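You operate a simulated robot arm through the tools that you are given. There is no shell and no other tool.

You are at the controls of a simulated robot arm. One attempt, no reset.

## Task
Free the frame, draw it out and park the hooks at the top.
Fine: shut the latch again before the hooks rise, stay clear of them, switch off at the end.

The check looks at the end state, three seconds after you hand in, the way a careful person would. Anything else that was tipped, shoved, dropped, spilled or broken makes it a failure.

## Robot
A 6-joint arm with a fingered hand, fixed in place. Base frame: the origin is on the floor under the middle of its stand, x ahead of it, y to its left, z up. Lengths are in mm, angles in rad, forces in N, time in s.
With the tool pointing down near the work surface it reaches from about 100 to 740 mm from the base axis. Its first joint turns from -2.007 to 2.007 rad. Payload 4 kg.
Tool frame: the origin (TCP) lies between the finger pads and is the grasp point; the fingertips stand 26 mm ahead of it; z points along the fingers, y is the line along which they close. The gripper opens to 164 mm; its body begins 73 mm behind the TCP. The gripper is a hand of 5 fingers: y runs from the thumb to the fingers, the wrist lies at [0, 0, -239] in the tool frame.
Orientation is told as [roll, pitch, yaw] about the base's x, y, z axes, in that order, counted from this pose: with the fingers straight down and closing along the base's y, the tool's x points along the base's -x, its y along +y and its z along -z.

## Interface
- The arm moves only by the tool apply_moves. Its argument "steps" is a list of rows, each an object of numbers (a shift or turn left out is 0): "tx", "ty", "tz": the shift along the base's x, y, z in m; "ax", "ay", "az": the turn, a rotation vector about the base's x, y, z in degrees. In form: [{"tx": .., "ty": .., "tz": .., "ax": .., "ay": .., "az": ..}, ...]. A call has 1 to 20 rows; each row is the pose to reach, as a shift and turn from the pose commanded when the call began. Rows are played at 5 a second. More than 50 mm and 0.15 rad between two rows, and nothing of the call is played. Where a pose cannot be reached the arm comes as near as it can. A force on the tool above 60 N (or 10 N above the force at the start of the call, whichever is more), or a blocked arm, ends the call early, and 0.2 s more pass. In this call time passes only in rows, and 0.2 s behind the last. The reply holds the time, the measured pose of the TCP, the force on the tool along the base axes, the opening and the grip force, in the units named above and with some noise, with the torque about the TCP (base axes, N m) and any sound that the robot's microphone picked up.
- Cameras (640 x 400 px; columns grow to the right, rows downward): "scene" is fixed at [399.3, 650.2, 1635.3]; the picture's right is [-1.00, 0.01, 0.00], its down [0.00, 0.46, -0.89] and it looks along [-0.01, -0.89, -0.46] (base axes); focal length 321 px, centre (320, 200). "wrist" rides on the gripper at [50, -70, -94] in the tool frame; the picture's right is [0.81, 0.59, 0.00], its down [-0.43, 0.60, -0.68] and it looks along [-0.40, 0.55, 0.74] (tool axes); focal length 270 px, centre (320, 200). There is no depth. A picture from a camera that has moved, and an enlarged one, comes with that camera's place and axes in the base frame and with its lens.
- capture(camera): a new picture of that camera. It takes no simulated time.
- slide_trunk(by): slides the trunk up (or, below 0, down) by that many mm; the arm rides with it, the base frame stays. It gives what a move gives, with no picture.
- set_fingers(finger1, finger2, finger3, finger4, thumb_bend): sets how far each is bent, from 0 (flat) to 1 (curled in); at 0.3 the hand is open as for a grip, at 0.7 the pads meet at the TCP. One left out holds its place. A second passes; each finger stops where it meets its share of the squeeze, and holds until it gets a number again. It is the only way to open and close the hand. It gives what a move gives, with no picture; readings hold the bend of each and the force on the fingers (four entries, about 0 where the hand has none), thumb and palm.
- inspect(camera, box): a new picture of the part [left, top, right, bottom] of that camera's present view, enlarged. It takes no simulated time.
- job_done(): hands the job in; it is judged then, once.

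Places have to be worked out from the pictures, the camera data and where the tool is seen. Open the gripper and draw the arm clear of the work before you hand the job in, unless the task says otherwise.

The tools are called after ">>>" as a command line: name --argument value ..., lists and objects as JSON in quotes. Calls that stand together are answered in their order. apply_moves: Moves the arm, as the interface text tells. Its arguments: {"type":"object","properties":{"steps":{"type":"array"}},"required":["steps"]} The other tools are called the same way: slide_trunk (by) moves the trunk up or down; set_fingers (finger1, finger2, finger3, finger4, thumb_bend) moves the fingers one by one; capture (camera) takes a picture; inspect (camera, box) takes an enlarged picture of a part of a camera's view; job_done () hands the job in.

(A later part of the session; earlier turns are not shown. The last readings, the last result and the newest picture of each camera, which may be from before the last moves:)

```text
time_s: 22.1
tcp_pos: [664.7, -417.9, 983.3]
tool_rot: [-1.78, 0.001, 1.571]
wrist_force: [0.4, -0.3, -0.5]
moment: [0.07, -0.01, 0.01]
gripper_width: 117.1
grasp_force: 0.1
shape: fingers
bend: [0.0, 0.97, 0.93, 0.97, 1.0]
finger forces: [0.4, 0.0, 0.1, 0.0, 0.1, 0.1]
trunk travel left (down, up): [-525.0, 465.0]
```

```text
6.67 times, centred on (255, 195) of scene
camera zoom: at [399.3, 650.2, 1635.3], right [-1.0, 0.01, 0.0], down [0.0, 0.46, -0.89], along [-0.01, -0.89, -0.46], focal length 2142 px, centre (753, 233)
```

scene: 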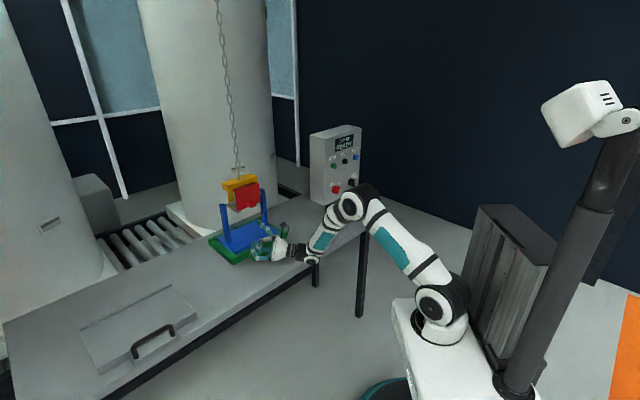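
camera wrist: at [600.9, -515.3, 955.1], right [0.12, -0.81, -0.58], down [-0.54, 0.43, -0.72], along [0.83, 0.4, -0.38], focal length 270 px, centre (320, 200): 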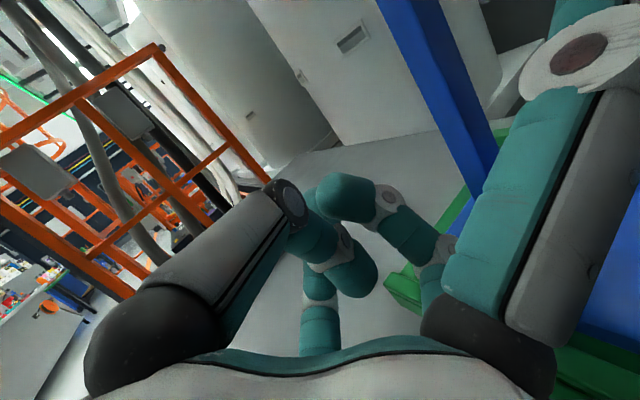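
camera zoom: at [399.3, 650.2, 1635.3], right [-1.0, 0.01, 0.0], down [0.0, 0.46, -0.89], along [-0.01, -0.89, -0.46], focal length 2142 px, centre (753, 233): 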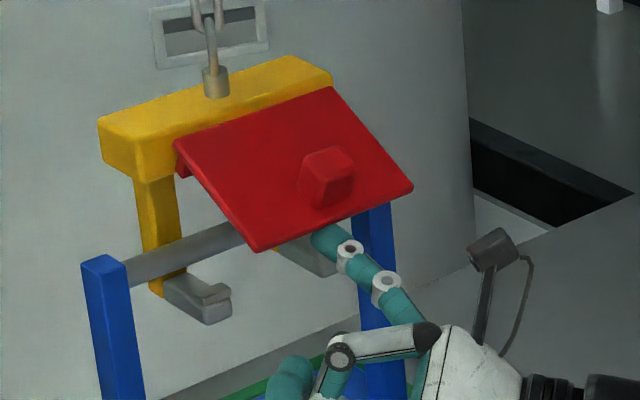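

The bar, the prongs and their small noses are now visible, flap at about 65°. I raise it to roughly 95° and then lower the finger a little to see whether the flap stays up by itself.

>>> apply_moves --steps '[{"tx": 0.001, "ty": -0.001, "tz": 0.006}, {"tx": 0.002, "ty": -0.002, "tz": 0.012}, {"tx": 0.003, "ty": -0.003, "tz": 0.018}, {"tx": 0.004, "ty": -0.004, "tz": 0.024}, {"tx": 0.005, "ty": -0.005, "tz": 0.029}, {"tx": 0.005, "ty": -0.005, "tz": 0.034}]'

>>> inspect --camera "scene" --box '[215, 150, 295, 210]'

>>> apply_moves --steps '[{"tz": -0.006}, {"tz": -0.012}, {"tz": -0.018}]'

>>> inspect --camera "scene" --box '[215, 150, 295, 210]'

```text
time_s: 23.5
tcp_pos: [668.6, -423.8, 1016.5]
tool_rot: [-1.781, 0.001, 1.572]
wrist_force: [0.6, 0.4, 0.4]
moment: [0.04, -0.02, 0.05]
gripper_width: 116.6
grasp_force: 0.3
shape: fingers
bend: [0.0, 0.97, 0.93, 0.97, 1.0]
finger forces: [0.4, 0.0, 0.0, 0.1, 0.1, 0.1]
trunk travel left (down, up): [-525.0, 465.0]
```

```text
6.67 times, centred on (255, 180) of scene
camera zoom: at [399.3, 650.2, 1635.3], right [-1.0, 0.01, 0.0], down [0.0, 0.46, -0.89], along [-0.01, -0.89, -0.46], focal length 2142 px, centre (753, 333)
```

zoom: 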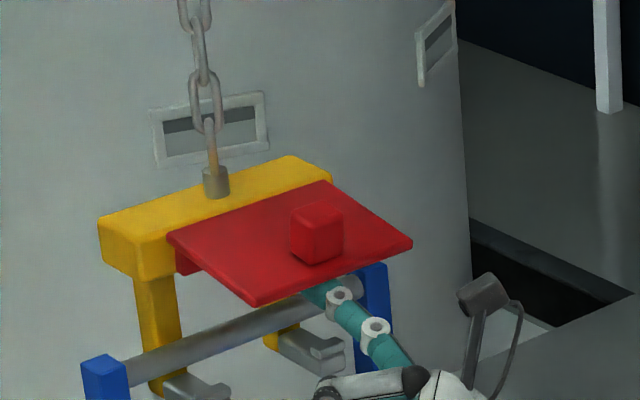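

```text
time_s: 24.3
tcp_pos: [668.3, -423.3, 997.7]
tool_rot: [-1.78, 0.0, 1.571]
wrist_force: [-0.1, -0.3, -0.4]
moment: [-0.01, 0.0, 0.01]
gripper_width: 117.1
grasp_force: 0.0
shape: fingers
bend: [0.0, 0.97, 0.93, 0.97, 1.0]
finger forces: [0.0, 0.0, 0.0, 0.0, 0.0, 0.0]
trunk travel left (down, up): [-525.0, 465.0]
```

```text
6.67 times, centred on (255, 180) of scene
camera zoom: at [399.3, 650.2, 1635.3], right [-1.0, 0.01, 0.0], down [0.0, 0.46, -0.89], along [-0.01, -0.89, -0.46], focal length 2142 px, centre (753, 333)
```

zoom: 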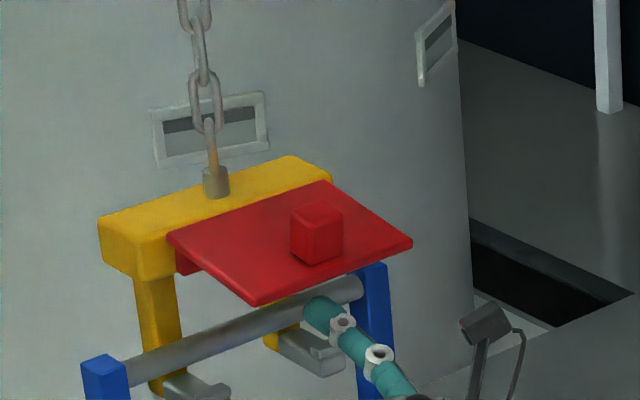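

The flap stays up on its own at nearly 90°. Now I check how high the prong noses are compared to the underside of the bar.

>>> inspect --camera "scene" --box '[225, 188, 275, 218]'

>>> inspect --camera "scene" --box '[226, 200, 246, 215]'

>>> inspect --camera "scene" --box '[320, 120, 370, 160]'

```text
12.80 times, centred on (250, 203) of scene
camera zoom: at [399.3, 650.2, 1635.3], right [-1.0, 0.01, 0.0], down [0.0, 0.46, -0.89], along [-0.01, -0.89, -0.46], focal length 4113 px, centre (1216, 162)
```

zoom: 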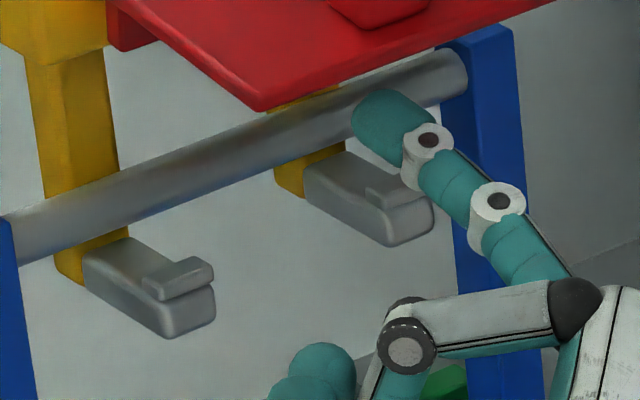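

```text
16.00 times, centred on (236, 208) of scene
camera zoom: at [399.3, 650.2, 1635.3], right [-1.0, 0.01, 0.0], down [0.0, 0.46, -0.89], along [-0.01, -0.89, -0.46], focal length 5142 px, centre (1664, 80)
```

zoom: 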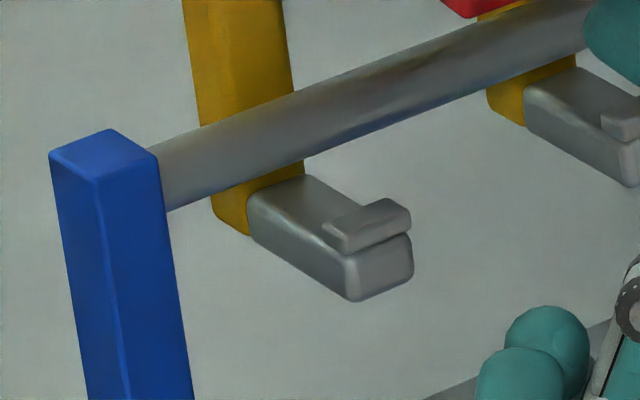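

```text
10.00 times, centred on (345, 140) of scene
camera zoom: at [399.3, 650.2, 1635.3], right [-1.0, 0.01, 0.0], down [0.0, 0.46, -0.89], along [-0.01, -0.89, -0.46], focal length 3214 px, centre (70, 800)
```

zoom: 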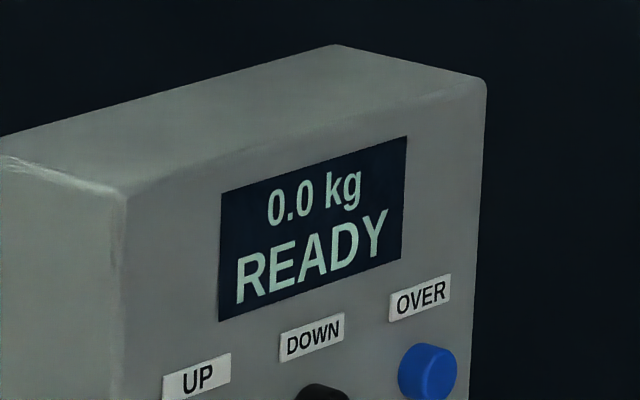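

The bar's underside clears the prong noses by several mm and the flap holds open, so no lowering is needed. I withdraw the finger and go to a pre-grasp pose above the tray handle (bar centre about (629, -528, 823)), tool tilted 55° down, thumb on the far side.

>>> apply_moves --steps '[{"tx": -0.02, "ty": 0.02, "tz": -0.005}, {"tx": -0.04, "ty": 0.04, "tz": -0.01}, {"tx": -0.0439, "ty": 0.0295, "tz": -0.0184, "ax": 2.62, "ay": 6.33, "az": -3.97}, {"tx": -0.0478, "ty": 0.019, "tz": -0.0267, "ax": 5.25, "ay": 12.67, "az": -7.93}, {"tx": -0.0516, "ty": 0.0084, "tz": -0.0351, "ax": 7.87, "ay": 19.0, "az": -11.9}, {"tx": -0.0555, "ty": -0.0021, "tz": -0.0435, "ax": 10.49, "ay": 25.34, "az": -15.86}, {"tx": -0.0594, "ty": -0.0126, "tz": -0.0519, "ax": 13.12, "ay": 31.67, "az": -19.83}, {"tx": -0.0633, "ty": -0.0231, "tz": -0.0602, "ax": 15.74, "ay": 38.0, "az": -23.8}, {"tx": -0.0672, "ty": -0.0336, "tz": -0.0686, "ax": 18.36, "ay": 44.34, "az": -27.76}, {"tx": -0.071, "ty": -0.0442, "tz": -0.077, "ax": 20.98, "ay": 50.67, "az": -31.73}, {"tx": -0.0749, "ty": -0.0547, "tz": -0.0853, "ax": 23.61, "ay": 57.01, "az": -35.69}, {"tx": -0.0788, "ty": -0.0652, "tz": -0.0937, "ax": 26.23, "ay": 63.34, "az": -39.66}]'

>>> capture --camera "scene"

>>> capture --camera "wrist"

```text
time_s: 26.9
tcp_pos: [559.7, -502.2, 887.6]
tool_rot: [-0.64, -0.075, 0.818]
wrist_force: [-1.5, -1.1, -0.1]
moment: [0.04, -0.11, 0.08]
gripper_width: 117.0
grasp_force: 0.1
shape: fingers
bend: [0.0, 0.97, 0.93, 0.97, 1.0]
finger forces: [0.1, 0.0, 0.0, 0.1, 0.1, 0.0]
out of reach, approached as far as the arm can: row 10, 11, 12
trunk travel left (down, up): [-525.0, 465.0]
```

```text
taken
```

scene: 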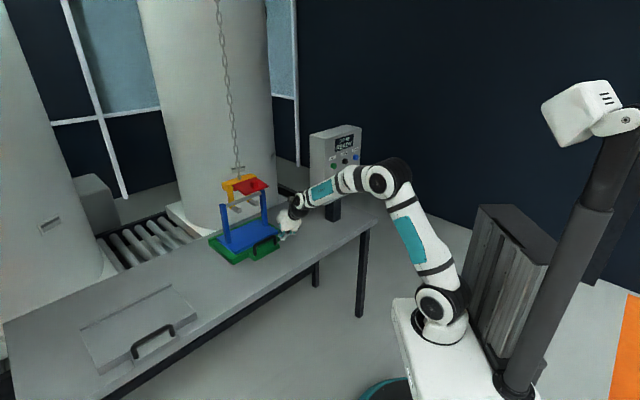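

```text
taken
camera wrist: at [517.8, -546.3, 999.0], right [-0.88, -0.25, -0.41], down [-0.36, 0.91, 0.22], along [0.32, 0.34, -0.89], focal length 270 px, centre (320, 200)
```

wrist: 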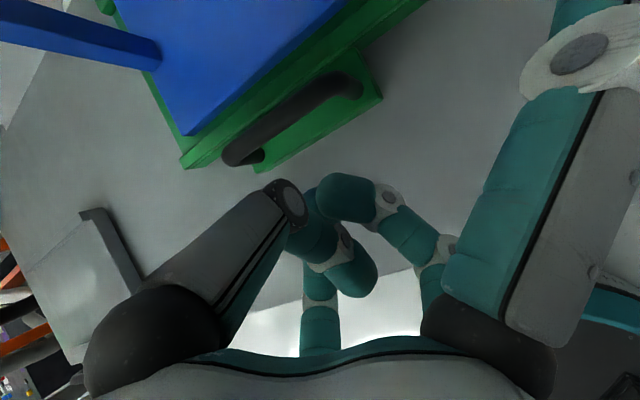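

Orientation is right, but the position is (560, -502, 888), about 37 mm off. I command the remaining shift slowly and see whether the arm follows.

>>> apply_moves --steps '[{"tx": 0.008, "ty": 0.004, "tz": 0.006}, {"tx": 0.016, "ty": 0.008, "tz": 0.012}, {"tx": 0.024, "ty": 0.011, "tz": 0.016}, {"tx": 0.03, "ty": 0.0137, "tz": 0.0164}]'

```text
time_s: 27.9
tcp_pos: [579.1, -491.8, 898.6]
tool_rot: [-0.647, -0.077, 0.842]
wrist_force: [0.5, -1.0, 0.1]
moment: [-0.01, 0.0, -0.01]
gripper_width: 117.0
grasp_force: 0.0
shape: fingers
bend: [0.0, 0.97, 0.93, 0.97, 1.0]
finger forces: [0.1, 0.1, 0.0, 0.0, 0.1, 0.1]
out of reach, approached as far as the arm can: row 2, 3, 4
trunk travel left (down, up): [-525.0, 465.0]
```

It followed partly, so some joint is near its limit with the shoulder this low. I raise the trunk by 120 mm (the hand stays clear of the flap) to relax the wrist, then come down again.

>>> slide_trunk --by 120

>>> apply_moves --steps '[{"tx": 0.003, "ty": 0.001, "tz": -0.025}, {"tx": 0.006, "ty": 0.002, "tz": -0.05}, {"tx": 0.009, "ty": 0.003, "tz": -0.075}, {"tx": 0.0105, "ty": 0.0035, "tz": -0.1}, {"tx": 0.0105, "ty": 0.0035, "tz": -0.115}]'

>>> capture --camera "wrist"

>>> capture --camera "scene"

```text
time_s: 29.4
tcp_pos: [578.4, -492.7, 1019.0]
tool_rot: [-0.649, -0.075, 0.842]
wrist_force: [0.2, 0.4, 0.1]
moment: [0.0, 0.03, -0.01]
gripper_width: 117.0
grasp_force: 0.1
shape: fingers
bend: [0.0, 0.97, 0.93, 0.97, 1.0]
finger forces: [0.0, 0.0, 0.0, 0.1, 0.1, 0.0]
trunk travel left (down, up): [-645.0, 345.0]
```

```text
time_s: 30.6
tcp_pos: [590.1, -487.1, 904.0]
tool_rot: [-0.647, -0.074, 0.841]
wrist_force: [0.1, -0.6, 0.0]
moment: [-0.02, -0.03, -0.05]
gripper_width: 117.0
grasp_force: 0.0
shape: fingers
bend: [0.0, 0.97, 0.93, 0.97, 1.0]
finger forces: [0.0, 0.0, 0.0, 0.0, 0.0, 0.0]
trunk travel left (down, up): [-645.0, 345.0]
```

```text
taken
camera wrist: at [549.3, -531.3, 1015.4], right [-0.87, -0.27, -0.41], down [-0.38, 0.9, 0.21], along [0.32, 0.34, -0.88], focal length 270 px, centre (320, 200)
```

wrist: 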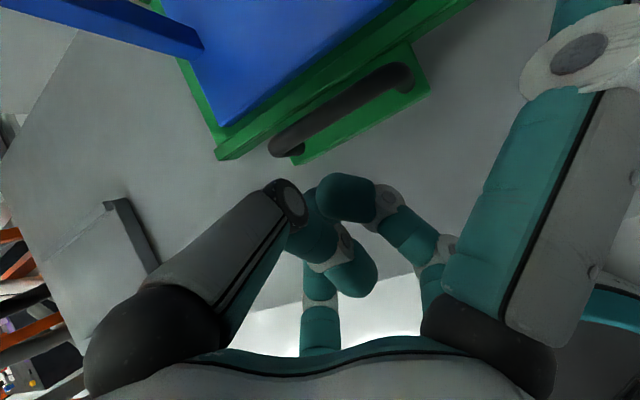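

```text
taken
```

scene: 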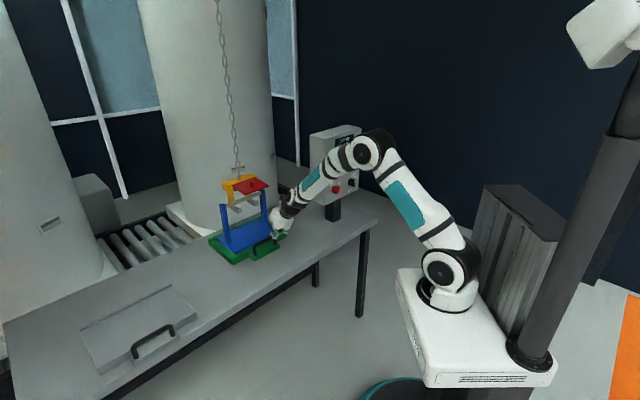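

The pose is now reached exactly. From this wrist view the handle bar runs from (664, -487) to (590, -559) at z = 823, centre (627, -523). I preset the fingers: finger2 and finger3 nearly closed in front, thumb open for the far side.

>>> set_fingers --finger1 0 --finger2 0.6 --finger3 0.6 --finger4 0 --thumb_bend 0.42

>>> capture --camera "wrist"

>>> inspect --camera "scene" --box '[225, 180, 315, 265]'

```text
time_s: 31.6
tcp_pos: [589.4, -486.9, 905.5]
tool_rot: [-0.647, -0.076, 0.842]
wrist_force: [-0.4, 0.3, -0.5]
moment: [-0.01, 0.0, -0.01]
gripper_width: 102.6
grasp_force: 0.0
shape: fingers
bend: [0.0, 0.6, 0.6, 0.01, 0.42]
finger forces: [0.0, 0.0, 0.1, 0.0, 0.0, 0.0]
trunk travel left (down, up): [-645.0, 345.0]
```

```text
taken
camera wrist: at [549.2, -531.3, 1015.7], right [-0.87, -0.27, -0.41], down [-0.38, 0.9, 0.21], along [0.32, 0.34, -0.88], focal length 270 px, centre (320, 200)
```

wrist: 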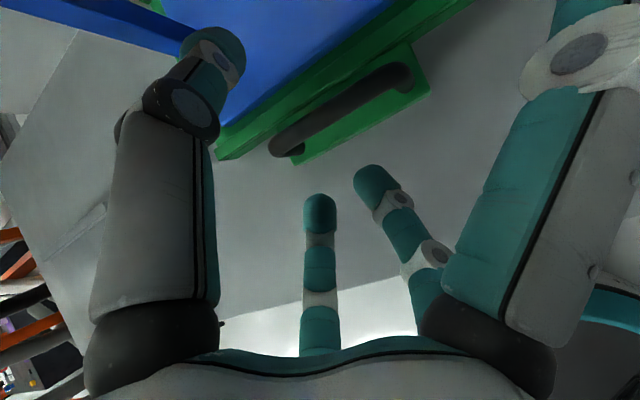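

```text
4.71 times, centred on (270, 222) of scene
camera zoom: at [399.3, 650.2, 1635.3], right [-1.0, 0.01, 0.0], down [0.0, 0.46, -0.89], along [-0.01, -0.89, -0.46], focal length 1512 px, centre (555, 94)
```

zoom: 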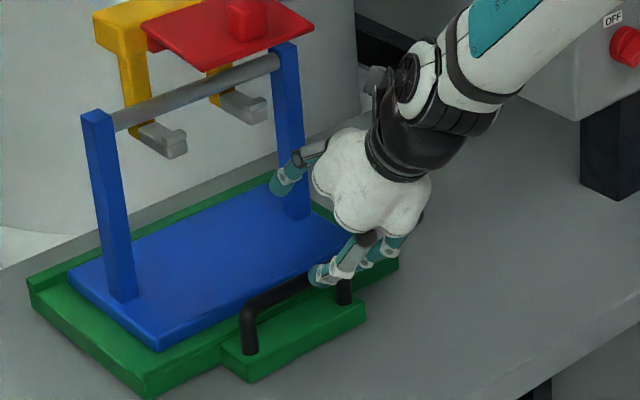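

Thumb is above the far side, finger2/finger3 on the near side, and the handle lies between them. I descend toward the bar, stopping 25 mm short to check.

>>> apply_moves --steps '[{"tx": 0.0075, "ty": -0.0075, "tz": -0.017}, {"tx": 0.015, "ty": -0.015, "tz": -0.034}, {"tx": 0.0225, "ty": -0.0225, "tz": -0.051}]'

>>> capture --camera "wrist"

>>> inspect --camera "scene" --box '[240, 210, 300, 260]'

```text
time_s: 32.4
tcp_pos: [613.1, -511.0, 853.8]
tool_rot: [-0.649, -0.076, 0.84]
wrist_force: [0.7, 0.4, 0.4]
moment: [0.0, -0.01, 0.04]
gripper_width: 103.2
grasp_force: 0.2
shape: fingers
bend: [0.0, 0.6, 0.6, 0.01, 0.42]
finger forces: [0.1, 0.1, 0.1, 0.1, 0.1, 0.0]
trunk travel left (down, up): [-645.0, 345.0]
```

```text
taken
camera wrist: at [572.5, -555.1, 965.1], right [-0.87, -0.27, -0.41], down [-0.38, 0.9, 0.21], along [0.32, 0.34, -0.88], focal length 270 px, centre (320, 200)
```

wrist: 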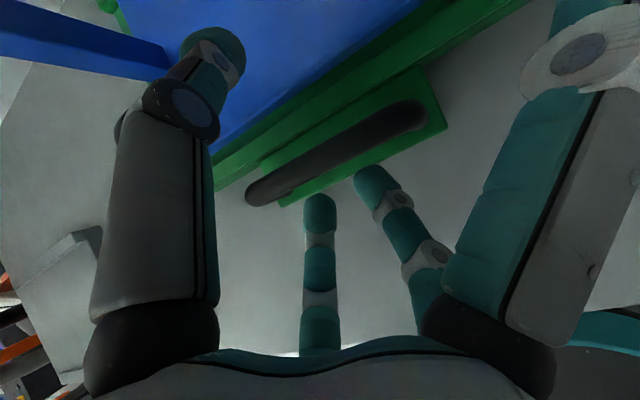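

```text
8.00 times, centred on (270, 235) of scene
camera zoom: at [399.3, 650.2, 1635.3], right [-1.0, 0.01, 0.0], down [0.0, 0.46, -0.89], along [-0.01, -0.89, -0.46], focal length 2571 px, centre (720, -80)
```

zoom: 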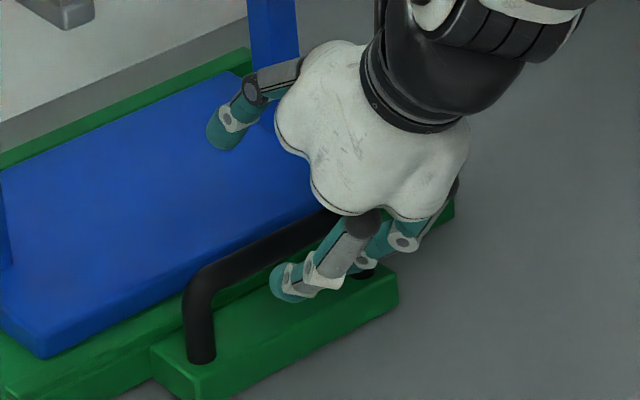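

The fingers straddle the bar correctly. I go the last 25 mm so the bar sits between thumb and fingers, then close thumb, finger2 and finger3.

>>> apply_moves --steps '[{"tx": 0.0049, "ty": -0.0045, "tz": -0.0122}, {"tx": 0.0097, "ty": -0.009, "tz": -0.0244}]'

>>> inspect --camera "scene" --box '[240, 210, 300, 260]'

>>> capture --camera "wrist"

```text
time_s: 33.0
tcp_pos: [621.0, -520.8, 828.8]
tool_rot: [-0.648, -0.073, 0.84]
wrist_force: [0.0, -0.3, -0.4]
moment: [-0.05, 0.01, 0.03]
gripper_width: 103.4
grasp_force: 0.0
shape: fingers
bend: [0.0, 0.6, 0.6, 0.01, 0.42]
finger forces: [0.2, 0.0, 0.0, 0.0, 0.0, 0.1]
trunk travel left (down, up): [-645.0, 345.0]
```

```text
8.00 times, centred on (270, 235) of scene
camera zoom: at [399.3, 650.2, 1635.3], right [-1.0, 0.01, 0.0], down [0.0, 0.46, -0.89], along [-0.01, -0.89, -0.46], focal length 2571 px, centre (720, -80)
```

zoom: 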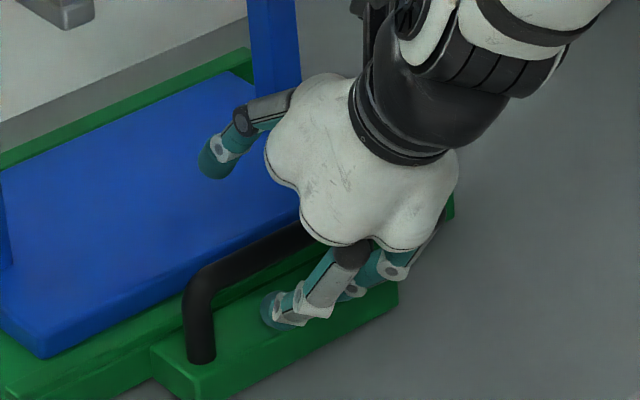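

```text
taken
camera wrist: at [581.1, -564.6, 939.7], right [-0.87, -0.27, -0.41], down [-0.38, 0.9, 0.21], along [0.32, 0.34, -0.88], focal length 270 px, centre (320, 200)
```

wrist: 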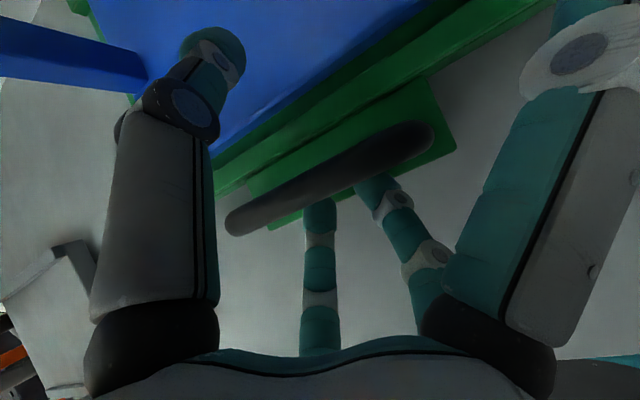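

The bar lies in the hand, finger2 and finger3 reaching under its near side. I close thumb and both fingers on it.

>>> set_fingers --finger2 0.8 --finger3 0.8 --thumb_bend 0.85

>>> capture --camera "wrist"

>>> inspect --camera "scene" --box '[225, 180, 315, 265]'

```text
time_s: 34.0
tcp_pos: [623.2, -520.0, 825.6]
tool_rot: [-0.643, -0.076, 0.841]
wrist_force: [0.7, 0.0, -19.2]
moment: [0.08, 0.11, 0.02]
gripper_width: 102.1
grasp_force: 17.0
shape: fingers
bend: [0.0, 0.76, 0.76, 0.01, 0.74]
finger forces: [0.0, 0.0, 16.0, 0.0, 17.2, 0.0]
trunk travel left (down, up): [-645.0, 345.0]
```

```text
taken
camera wrist: at [581.9, -564.6, 937.3], right [-0.87, -0.27, -0.41], down [-0.38, 0.9, 0.22], along [0.31, 0.35, -0.88], focal length 270 px, centre (320, 200)
```

wrist: 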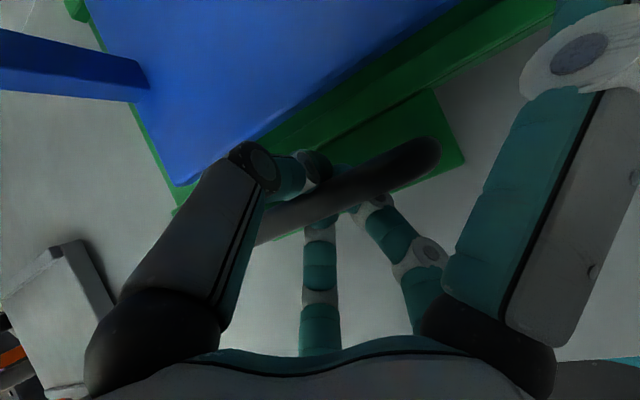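

```text
4.71 times, centred on (270, 222) of scene
camera zoom: at [399.3, 650.2, 1635.3], right [-1.0, 0.01, 0.0], down [0.0, 0.46, -0.89], along [-0.01, -0.89, -0.46], focal length 1512 px, centre (555, 94)
```

zoom: 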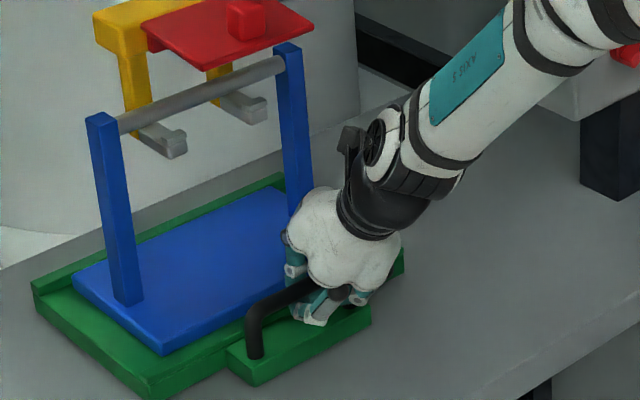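

Grip holds with about 17 N, but the hand is pulling up on the handle with 19 N. I lower the hand a few mm to relieve that before pulling.

>>> apply_moves --steps '[{"tz": -0.002}, {"tz": -0.004}]'

```text
time_s: 34.6
tcp_pos: [623.1, -520.5, 825.4]
tool_rot: [-0.648, -0.076, 0.839]
wrist_force: [0.4, 1.2, -11.4]
moment: [0.02, 0.06, 0.03]
gripper_width: 102.7
grasp_force: 8.1
shape: fingers
bend: [0.0, 0.76, 0.77, 0.01, 0.75]
finger forces: [0.1, 0.1, 0.1, 0.0, 16.0, 0.0]
trunk travel left (down, up): [-645.0, 345.0]
```

The lift force fell to 11 N. I lower a bit more.

>>> apply_moves --steps '[{"tz": -0.002}, {"tz": -0.004}]'

>>> inspect --camera "scene" --box '[225, 180, 315, 265]'

```text
time_s: 35.2
tcp_pos: [622.2, -521.7, 822.9]
tool_rot: [-0.654, -0.074, 0.84]
wrist_force: [1.9, -0.5, 0.6]
moment: [-0.01, 0.01, 0.02]
gripper_width: 102.2
grasp_force: 0.1
shape: fingers
bend: [0.0, 0.77, 0.77, 0.01, 0.75]
finger forces: [0.0, 0.0, 0.0, 0.0, 0.0, 0.0]
trunk travel left (down, up): [-645.0, 345.0]
```

```text
4.71 times, centred on (270, 222) of scene
camera zoom: at [399.3, 650.2, 1635.3], right [-1.0, 0.01, 0.0], down [0.0, 0.46, -0.89], along [-0.01, -0.89, -0.46], focal length 1512 px, centre (555, 94)
```

zoom: 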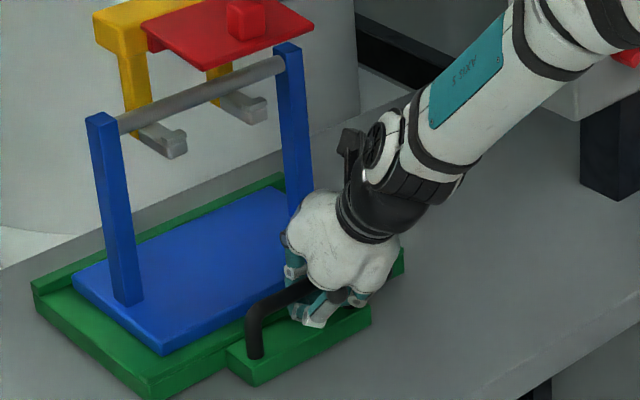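

Now the thumb and fingers form a closed ring loosely around the bar with no force, a good cage. I pull toward the robot by 40 mm and check force and picture.

>>> apply_moves --steps '[{"tx": -0.0035, "ty": 0.0035}, {"tx": -0.0071, "ty": 0.0071}, {"tx": -0.0113, "ty": 0.0113}, {"tx": -0.0156, "ty": 0.0156}, {"tx": -0.0198, "ty": 0.0198}, {"tx": -0.024, "ty": 0.024}, {"tx": -0.0283, "ty": 0.0283}]'

>>> inspect --camera "scene" --box '[205, 160, 325, 270]'

```text
time_s: 36.8
tcp_pos: [593.1, -491.4, 820.8]
tool_rot: [-0.646, -0.073, 0.84]
wrist_force: [0.5, -1.2, -0.4]
moment: [-0.03, -0.02, 0.03]
gripper_width: 102.7
grasp_force: 0.1
shape: fingers
bend: [0.0, 0.77, 0.77, 0.01, 0.75]
finger forces: [0.0, 0.0, 0.0, 0.0, 0.0, 0.0]
trunk travel left (down, up): [-645.0, 345.0]
```

```text
3.64 times, centred on (265, 215) of scene
camera zoom: at [399.3, 650.2, 1635.3], right [-1.0, 0.01, 0.0], down [0.0, 0.46, -0.89], along [-0.01, -0.89, -0.46], focal length 1169 px, centre (520, 146)
```

zoom: 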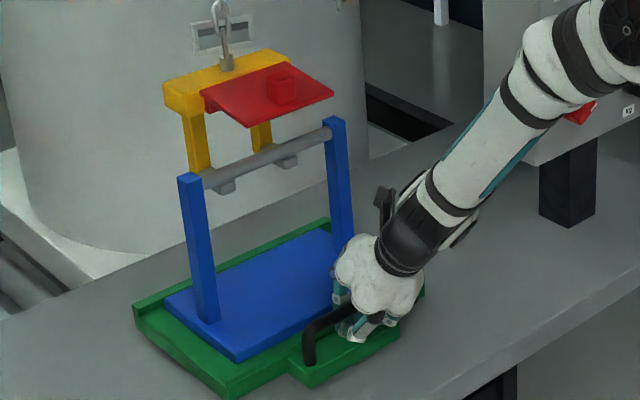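

The frame slides freely with hardly any force. I continue for another 60 mm.

>>> apply_moves --steps '[{"tx": -0.0053, "ty": 0.0053}, {"tx": -0.0106, "ty": 0.0106}, {"tx": -0.0159, "ty": 0.0159}, {"tx": -0.0212, "ty": 0.0212}, {"tx": -0.0265, "ty": 0.0265}, {"tx": -0.0318, "ty": 0.0318}, {"tx": -0.0371, "ty": 0.0371}, {"tx": -0.0424, "ty": 0.0424}]'

>>> capture --camera "scene"

>>> inspect --camera "scene" --box '[205, 160, 345, 290]'

```text
time_s: 38.6
tcp_pos: [551.7, -448.3, 820.6]
tool_rot: [-0.646, -0.075, 0.842]
wrist_force: [0.0, 0.4, 0.4]
moment: [-0.02, 0.01, -0.04]
gripper_width: 102.4
grasp_force: 0.1
shape: fingers
bend: [0.0, 0.77, 0.77, 0.01, 0.75]
finger forces: [0.1, 0.0, 0.0, 0.0, 0.1, 0.0]
trunk travel left (down, up): [-645.0, 345.0]
```

```text
taken
```

scene: 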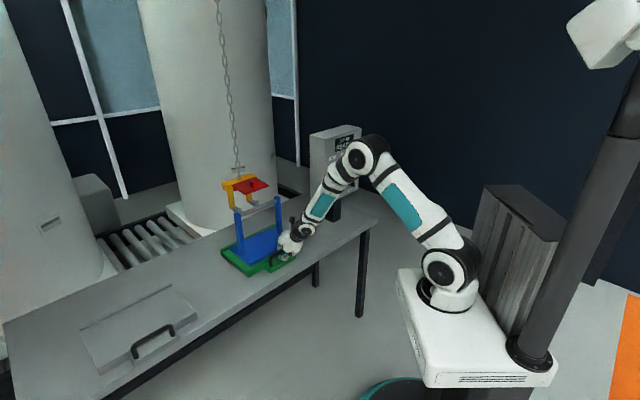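

```text
3.08 times, centred on (275, 225) of scene
camera zoom: at [399.3, 650.2, 1635.3], right [-1.0, 0.01, 0.0], down [0.0, 0.46, -0.89], along [-0.01, -0.89, -0.46], focal length 989 px, centre (458, 123)
```

zoom: 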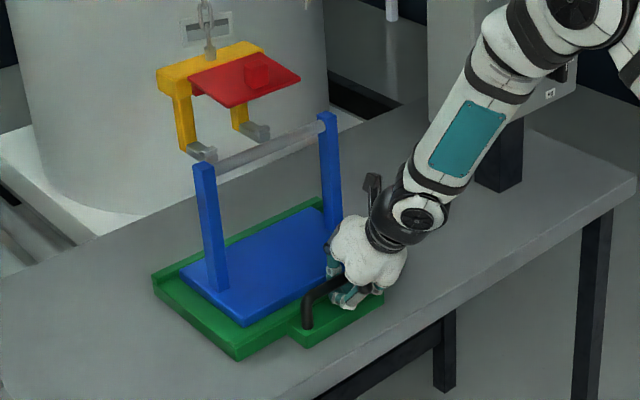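

The frame is 100 mm out, and the tray's front still has about 70 mm to the table edge. I pull another 40 mm so the flap can swing shut without touching the bar.

>>> apply_moves --steps '[{"tx": -0.0053, "ty": 0.0053}, {"tx": -0.0106, "ty": 0.0106}, {"tx": -0.0159, "ty": 0.0159}, {"tx": -0.0212, "ty": 0.0212}, {"tx": -0.0262, "ty": 0.0262}, {"tx": -0.0283, "ty": 0.0283}]'

>>> inspect --camera "scene" --box '[205, 160, 345, 290]'

>>> capture --camera "wrist"

```text
time_s: 40.0
tcp_pos: [523.1, -421.4, 819.0]
tool_rot: [-0.648, -0.075, 0.839]
wrist_force: [0.4, 0.6, -0.6]
moment: [0.01, -0.02, -0.01]
gripper_width: 102.5
grasp_force: 0.1
shape: fingers
bend: [0.0, 0.77, 0.77, 0.01, 0.76]
finger forces: [0.0, 0.0, 0.0, 0.0, 0.1, 0.0]
trunk travel left (down, up): [-645.0, 345.0]
```

```text
3.08 times, centred on (275, 225) of scene
camera zoom: at [399.3, 650.2, 1635.3], right [-1.0, 0.01, 0.0], down [0.0, 0.46, -0.89], along [-0.01, -0.89, -0.46], focal length 989 px, centre (458, 123)
```

zoom: 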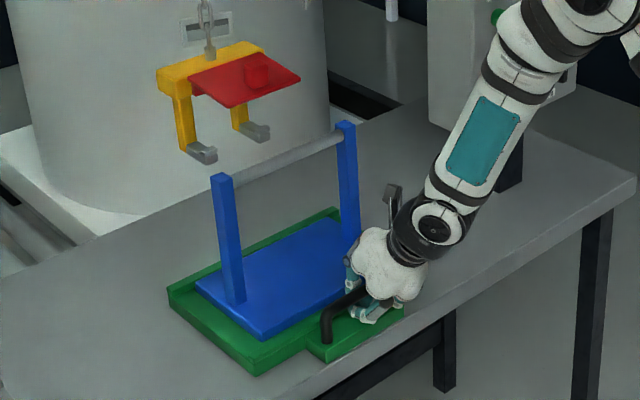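

```text
taken
camera wrist: at [482.2, -464.7, 931.4], right [-0.87, -0.27, -0.41], down [-0.38, 0.9, 0.21], along [0.32, 0.34, -0.88], focal length 270 px, centre (320, 200)
```

wrist: 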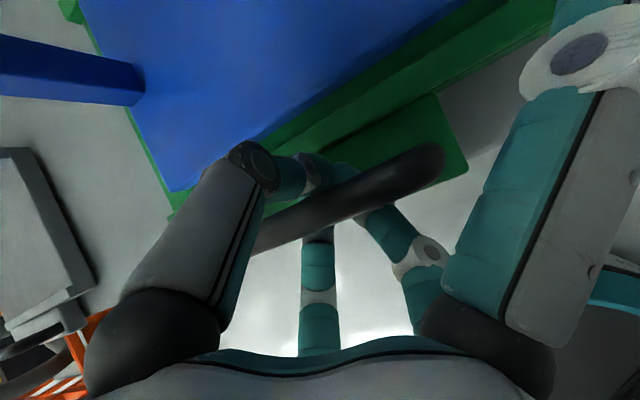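

The tray stands about 25–30 mm inside the table edge and the frame is well clear of the hooks. I open the thumb first, leaving the lower fingers as they are.

>>> set_fingers --thumb_bend 0.4

>>> apply_moves --steps '[{"tx": -0.006, "ty": 0.006, "tz": 0.0}, {"tx": -0.012, "ty": 0.012, "tz": 0.001}, {"tx": -0.018, "ty": 0.018, "tz": 0.002}, {"tx": -0.026, "ty": 0.026, "tz": 0.006}]'

>>> capture --camera "wrist"

>>> inspect --camera "scene" --box '[205, 160, 345, 290]'

```text
time_s: 41.0
tcp_pos: [522.0, -420.9, 818.6]
tool_rot: [-0.645, -0.076, 0.838]
wrist_force: [-0.8, 1.7, -10.7]
moment: [-0.03, -0.02, -0.02]
gripper_width: 104.0
grasp_force: 0.0
shape: fingers
bend: [0.0, 0.78, 0.77, 0.01, 0.4]
finger forces: [0.0, 0.2, 0.0, 0.0, 0.0, 0.0]
trunk travel left (down, up): [-645.0, 345.0]
```

```text
time_s: 42.0
tcp_pos: [496.1, -395.7, 827.2]
tool_rot: [-0.649, -0.075, 0.841]
wrist_force: [-2.1, 1.7, -0.9]
moment: [0.05, 0.06, 0.05]
gripper_width: 104.1
grasp_force: 0.1
shape: fingers
bend: [0.0, 0.78, 0.78, 0.01, 0.4]
finger forces: [0.0, 0.0, 0.1, 0.0, 0.0, 0.0]
trunk travel left (down, up): [-645.0, 345.0]
```

```text
taken
camera wrist: at [455.7, -439.6, 938.4], right [-0.87, -0.27, -0.42], down [-0.38, 0.9, 0.21], along [0.32, 0.34, -0.88], focal length 270 px, centre (320, 200)
```

wrist: 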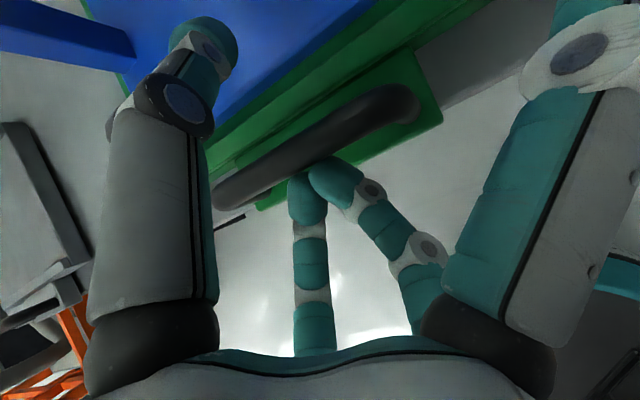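

```text
3.08 times, centred on (275, 225) of scene
camera zoom: at [399.3, 650.2, 1635.3], right [-1.0, 0.01, 0.0], down [0.0, 0.46, -0.89], along [-0.01, -0.89, -0.46], focal length 989 px, centre (458, 123)
```

zoom: 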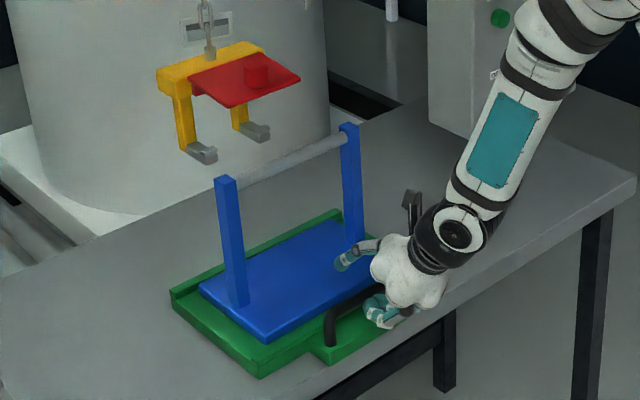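

The hand is mostly free of the handle. I move another 20 mm toward the robot, then up and back.

>>> apply_moves --steps '[{"tx": -0.007, "ty": 0.007, "tz": 0.0}, {"tx": -0.014, "ty": 0.014, "tz": 0.002}, {"tx": -0.022, "ty": 0.022, "tz": 0.012}, {"tx": -0.032, "ty": 0.03, "tz": 0.035}, {"tx": -0.042, "ty": 0.038, "tz": 0.065}, {"tx": -0.05, "ty": 0.044, "tz": 0.1}]'

>>> capture --camera "wrist"

>>> inspect --camera "scene" --box '[205, 160, 345, 290]'

```text
time_s: 43.4
tcp_pos: [447.0, -350.0, 925.8]
tool_rot: [-0.648, -0.073, 0.839]
wrist_force: [-0.5, -0.1, -0.7]
moment: [0.02, -0.04, -0.01]
gripper_width: 104.1
grasp_force: 0.1
shape: fingers
bend: [0.0, 0.78, 0.78, 0.01, 0.4]
finger forces: [0.0, 0.1, 0.0, 0.0, 0.1, 0.0]
trunk travel left (down, up): [-645.0, 345.0]
```

```text
taken
camera wrist: at [406.2, -393.6, 1037.3], right [-0.87, -0.27, -0.41], down [-0.38, 0.9, 0.21], along [0.32, 0.34, -0.88], focal length 270 px, centre (320, 200)
```

wrist: 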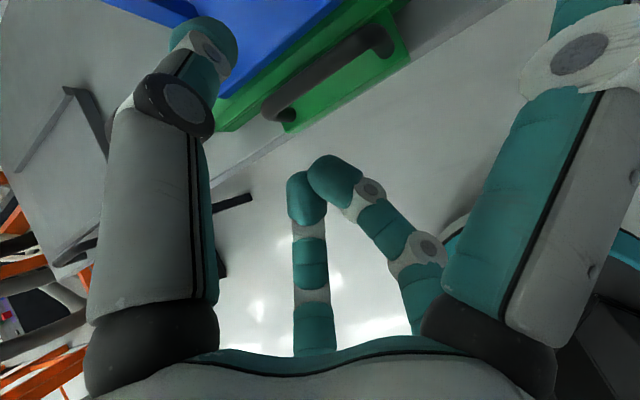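

```text
3.08 times, centred on (275, 225) of scene
camera zoom: at [399.3, 650.2, 1635.3], right [-1.0, 0.01, 0.0], down [0.0, 0.46, -0.89], along [-0.01, -0.89, -0.46], focal length 989 px, centre (458, 123)
```

zoom: 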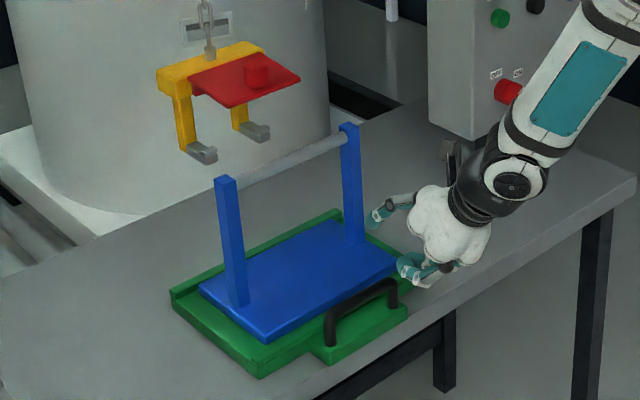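

The frame is out and free. For closing the flap I choose a horizontal hand above the frame with finger2 pointing forward and down onto the knob. I set the fingers for that and raise the trunk 100 mm.

>>> set_fingers --finger1 1 --finger2 0 --finger3 1 --finger4 1 --thumb_bend 1

>>> slide_trunk --by 100

>>> apply_moves --steps '[{"tx": 0.01, "ty": -0.005, "tz": 0.03, "ax": -3.26, "ay": -4.96, "az": 2.41}, {"tx": 0.025, "ty": -0.012, "tz": 0.06, "ax": -6.51, "ay": -9.91, "az": 4.82}, {"tx": 0.045, "ty": -0.021, "tz": 0.09, "ax": -9.77, "ay": -14.87, "az": 7.23}, {"tx": 0.068, "ty": -0.031, "tz": 0.118, "ax": -13.02, "ay": -19.82, "az": 9.64}, {"tx": 0.094, "ty": -0.043, "tz": 0.144, "ax": -16.28, "ay": -24.78, "az": 12.06}, {"tx": 0.12, "ty": -0.055, "tz": 0.168, "ax": -19.53, "ay": -29.73, "az": 14.47}, {"tx": 0.146, "ty": -0.067, "tz": 0.188, "ax": -22.79, "ay": -34.69, "az": 16.88}, {"tx": 0.173, "ty": -0.08, "tz": 0.2, "ax": -26.04, "ay": -39.64, "az": 19.29}, {"tx": 0.2, "ty": -0.092, "tz": 0.204, "ax": -29.3, "ay": -44.6, "az": 21.7}]'

>>> capture --camera "scene"

>>> capture --camera "wrist"

```text
time_s: 44.4
tcp_pos: [447.0, -349.8, 925.3]
tool_rot: [-0.648, -0.076, 0.841]
wrist_force: [-0.5, 0.4, 0.1]
moment: [-0.01, 0.03, 0.0]
gripper_width: 14.2
grasp_force: 0.0
shape: fingers
bend: [0.76, 0.01, 1.0, 0.77, 0.92]
finger forces: [0.0, 0.0, 0.0, 0.0, 0.0, 0.0]
trunk travel left (down, up): [-645.0, 345.0]
```

```text
time_s: 45.8
tcp_pos: [448.4, -351.1, 1024.3]
tool_rot: [-0.647, -0.075, 0.841]
wrist_force: [0.2, -0.5, 0.2]
moment: [0.03, 0.03, 0.01]
gripper_width: 6.1
grasp_force: 0.0
shape: fingers
bend: [0.89, 0.01, 1.0, 0.89, 0.92]
finger forces: [0.0, 0.1, 0.1, 0.0, 0.0, 0.1]
trunk travel left (down, up): [-745.0, 245.0]
```

```text
time_s: 47.8
tcp_pos: [648.9, -442.3, 1227.6]
tool_rot: [-1.571, -0.004, 1.288]
wrist_force: [-0.3, -0.5, 0.0]
moment: [0.0, -0.02, 0.01]
gripper_width: 5.7
grasp_force: 0.2
shape: fingers
bend: [0.91, 0.01, 1.0, 0.9, 0.93]
finger forces: [0.0, 0.1, 0.0, 0.0, 0.1, 0.1]
trunk travel left (down, up): [-745.0, 245.0]
```

```text
taken
```

scene: 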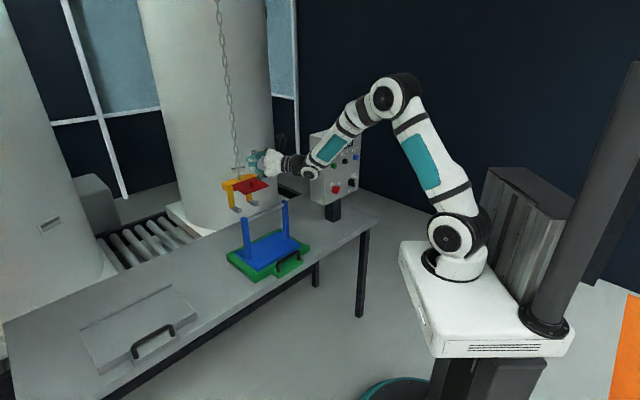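

```text
taken
camera wrist: at [544.4, -465.6, 1296.8], right [-0.22, -0.78, -0.59], down [-0.53, 0.6, -0.6], along [0.82, 0.18, -0.55], focal length 270 px, centre (320, 200)
```

wrist: 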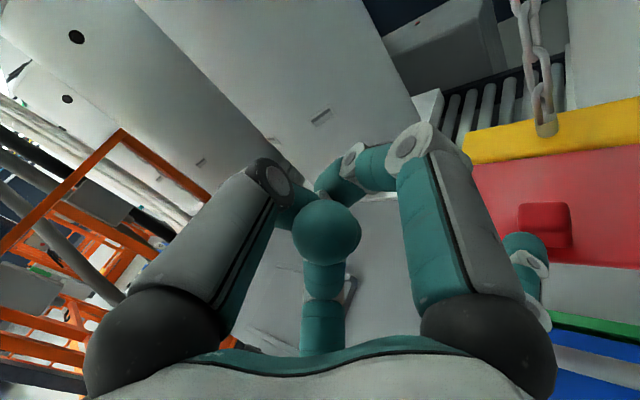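

The pose came out exactly, and the wrist view shows finger2's tip just in front of the flap with its knob. I check by zooming the scene.

>>> inspect --camera "scene" --box '[215, 140, 305, 210]'

>>> inspect --camera "wrist" --box '[440, 80, 640, 340]'

```text
5.71 times, centred on (260, 175) of scene
camera zoom: at [399.3, 650.2, 1635.3], right [-1.0, 0.01, 0.0], down [0.0, 0.46, -0.89], along [-0.01, -0.89, -0.46], focal length 1836 px, centre (663, 343)
```

zoom: 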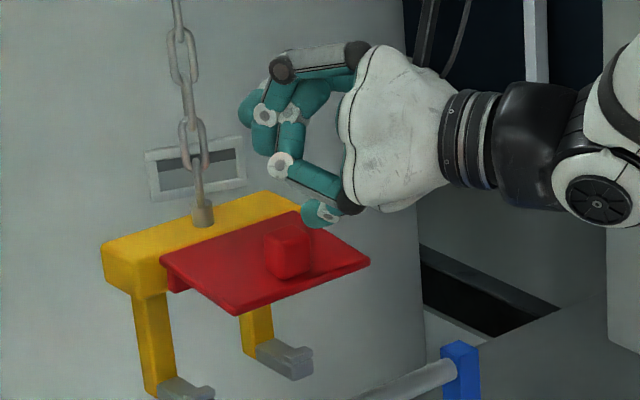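

```text
1.54 times, centred on (540, 210) of wrist
camera zoom: at [544.4, -465.6, 1296.8], right [-0.22, -0.78, -0.59], down [-0.53, 0.6, -0.6], along [0.82, 0.18, -0.55], focal length 416 px, centre (-18, 185)
```

zoom: 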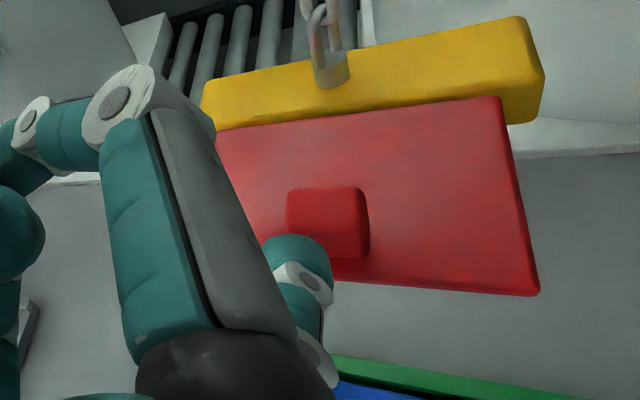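

The flap stands at about 100° with the knob's face at (653, -541, 1102). I bring finger2's tip over the knob and press it down along the closing arc to about 70°.

>>> apply_moves --steps '[{"tx": 0.0106, "ty": -0.0106}, {"tx": 0.0212, "ty": -0.0212}, {"tx": 0.0309, "ty": -0.0309}, {"tx": 0.0334, "ty": -0.0334, "tz": -0.013}, {"tx": 0.0304, "ty": -0.0304, "tz": -0.0188}, {"tx": 0.0274, "ty": -0.0274, "tz": -0.0245}, {"tx": 0.0251, "ty": -0.0251, "tz": -0.031}, {"tx": 0.0228, "ty": -0.0228, "tz": -0.0374}, {"tx": 0.0214, "ty": -0.0214, "tz": -0.0442}, {"tx": 0.02, "ty": -0.02, "tz": -0.051}]'

>>> inspect --camera "scene" --box '[215, 140, 305, 210]'

>>> capture --camera "wrist"

```text
time_s: 50.0
tcp_pos: [667.2, -461.1, 1178.2]
tool_rot: [-1.573, -0.002, 1.285]
wrist_force: [0.0, -0.2, 0.1]
moment: [0.0, 0.03, 0.04]
gripper_width: 6.4
grasp_force: 0.1
shape: fingers
bend: [0.91, 0.01, 1.0, 0.9, 0.93]
finger forces: [0.0, 0.1, 0.1, 0.0, 0.0, 0.1]
trunk travel left (down, up): [-745.0, 245.0]
```

```text
5.71 times, centred on (260, 175) of scene
camera zoom: at [399.3, 650.2, 1635.3], right [-1.0, 0.01, 0.0], down [0.0, 0.46, -0.89], along [-0.01, -0.89, -0.46], focal length 1836 px, centre (663, 343)
```

zoom: 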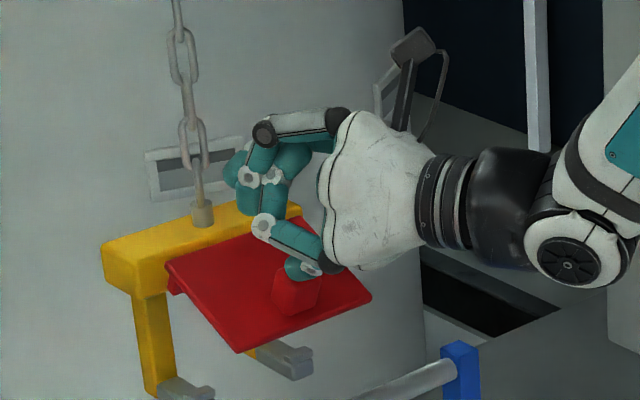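

```text
taken
camera wrist: at [563.3, -484.8, 1247.4], right [-0.23, -0.78, -0.59], down [-0.53, 0.61, -0.59], along [0.82, 0.18, -0.55], focal length 270 px, centre (320, 200)
```

wrist: 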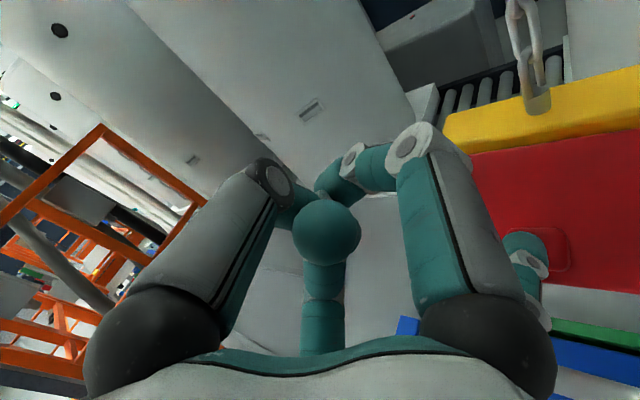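

The flap follows the finger (about 75° now). I continue along the arc to about 30°.

>>> apply_moves --steps '[{"tx": -0.0006, "ty": 0.0006, "tz": -0.0072}, {"tx": -0.0011, "ty": 0.0011, "tz": -0.0143}, {"tx": -0.0008, "ty": 0.0008, "tz": -0.0214}, {"tx": -0.0006, "ty": 0.0006, "tz": -0.0285}, {"tx": 0.0006, "ty": -0.0006, "tz": -0.0355}, {"tx": 0.0018, "ty": -0.0018, "tz": -0.0425}, {"tx": 0.0038, "ty": -0.0038, "tz": -0.0491}, {"tx": 0.0058, "ty": -0.0058, "tz": -0.0556}]'

>>> inspect --camera "scene" --box '[215, 150, 305, 220]'

>>> capture --camera "wrist"

```text
time_s: 51.8
tcp_pos: [673.9, -467.7, 1123.2]
tool_rot: [-1.573, -0.003, 1.286]
wrist_force: [0.2, -0.9, 0.9]
moment: [-0.01, -0.01, -0.01]
gripper_width: 6.0
grasp_force: 0.1
shape: fingers
bend: [0.91, 0.0, 1.0, 0.9, 0.93]
finger forces: [0.0, 0.0, 0.0, 0.1, 0.0, 0.1]
trunk travel left (down, up): [-745.0, 245.0]
```

```text
5.71 times, centred on (260, 185) of scene
camera zoom: at [399.3, 650.2, 1635.3], right [-1.0, 0.01, 0.0], down [0.0, 0.46, -0.89], along [-0.01, -0.89, -0.46], focal length 1836 px, centre (663, 286)
```

zoom: 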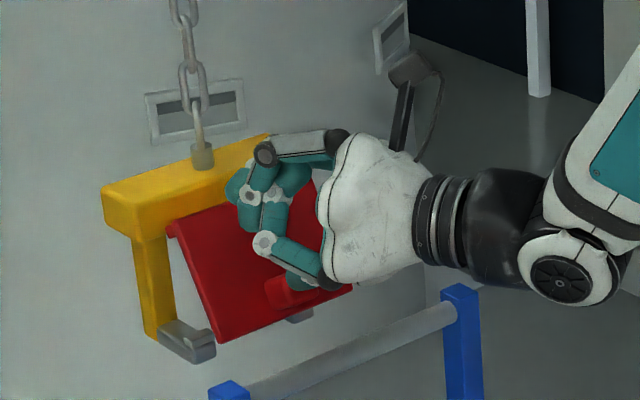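

```text
taken
camera wrist: at [569.4, -490.8, 1191.3], right [-0.23, -0.78, -0.59], down [-0.53, 0.61, -0.6], along [0.82, 0.18, -0.55], focal length 270 px, centre (320, 200)
```

wrist: 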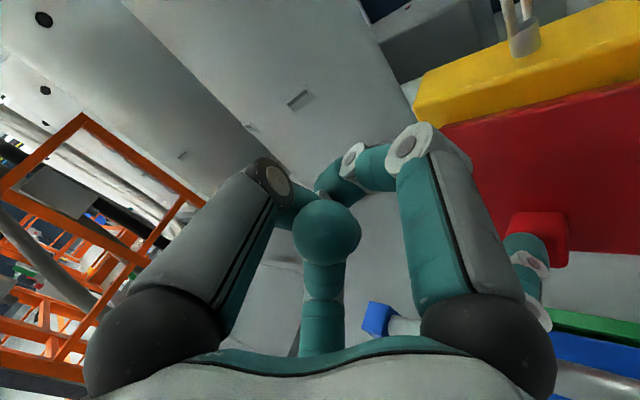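

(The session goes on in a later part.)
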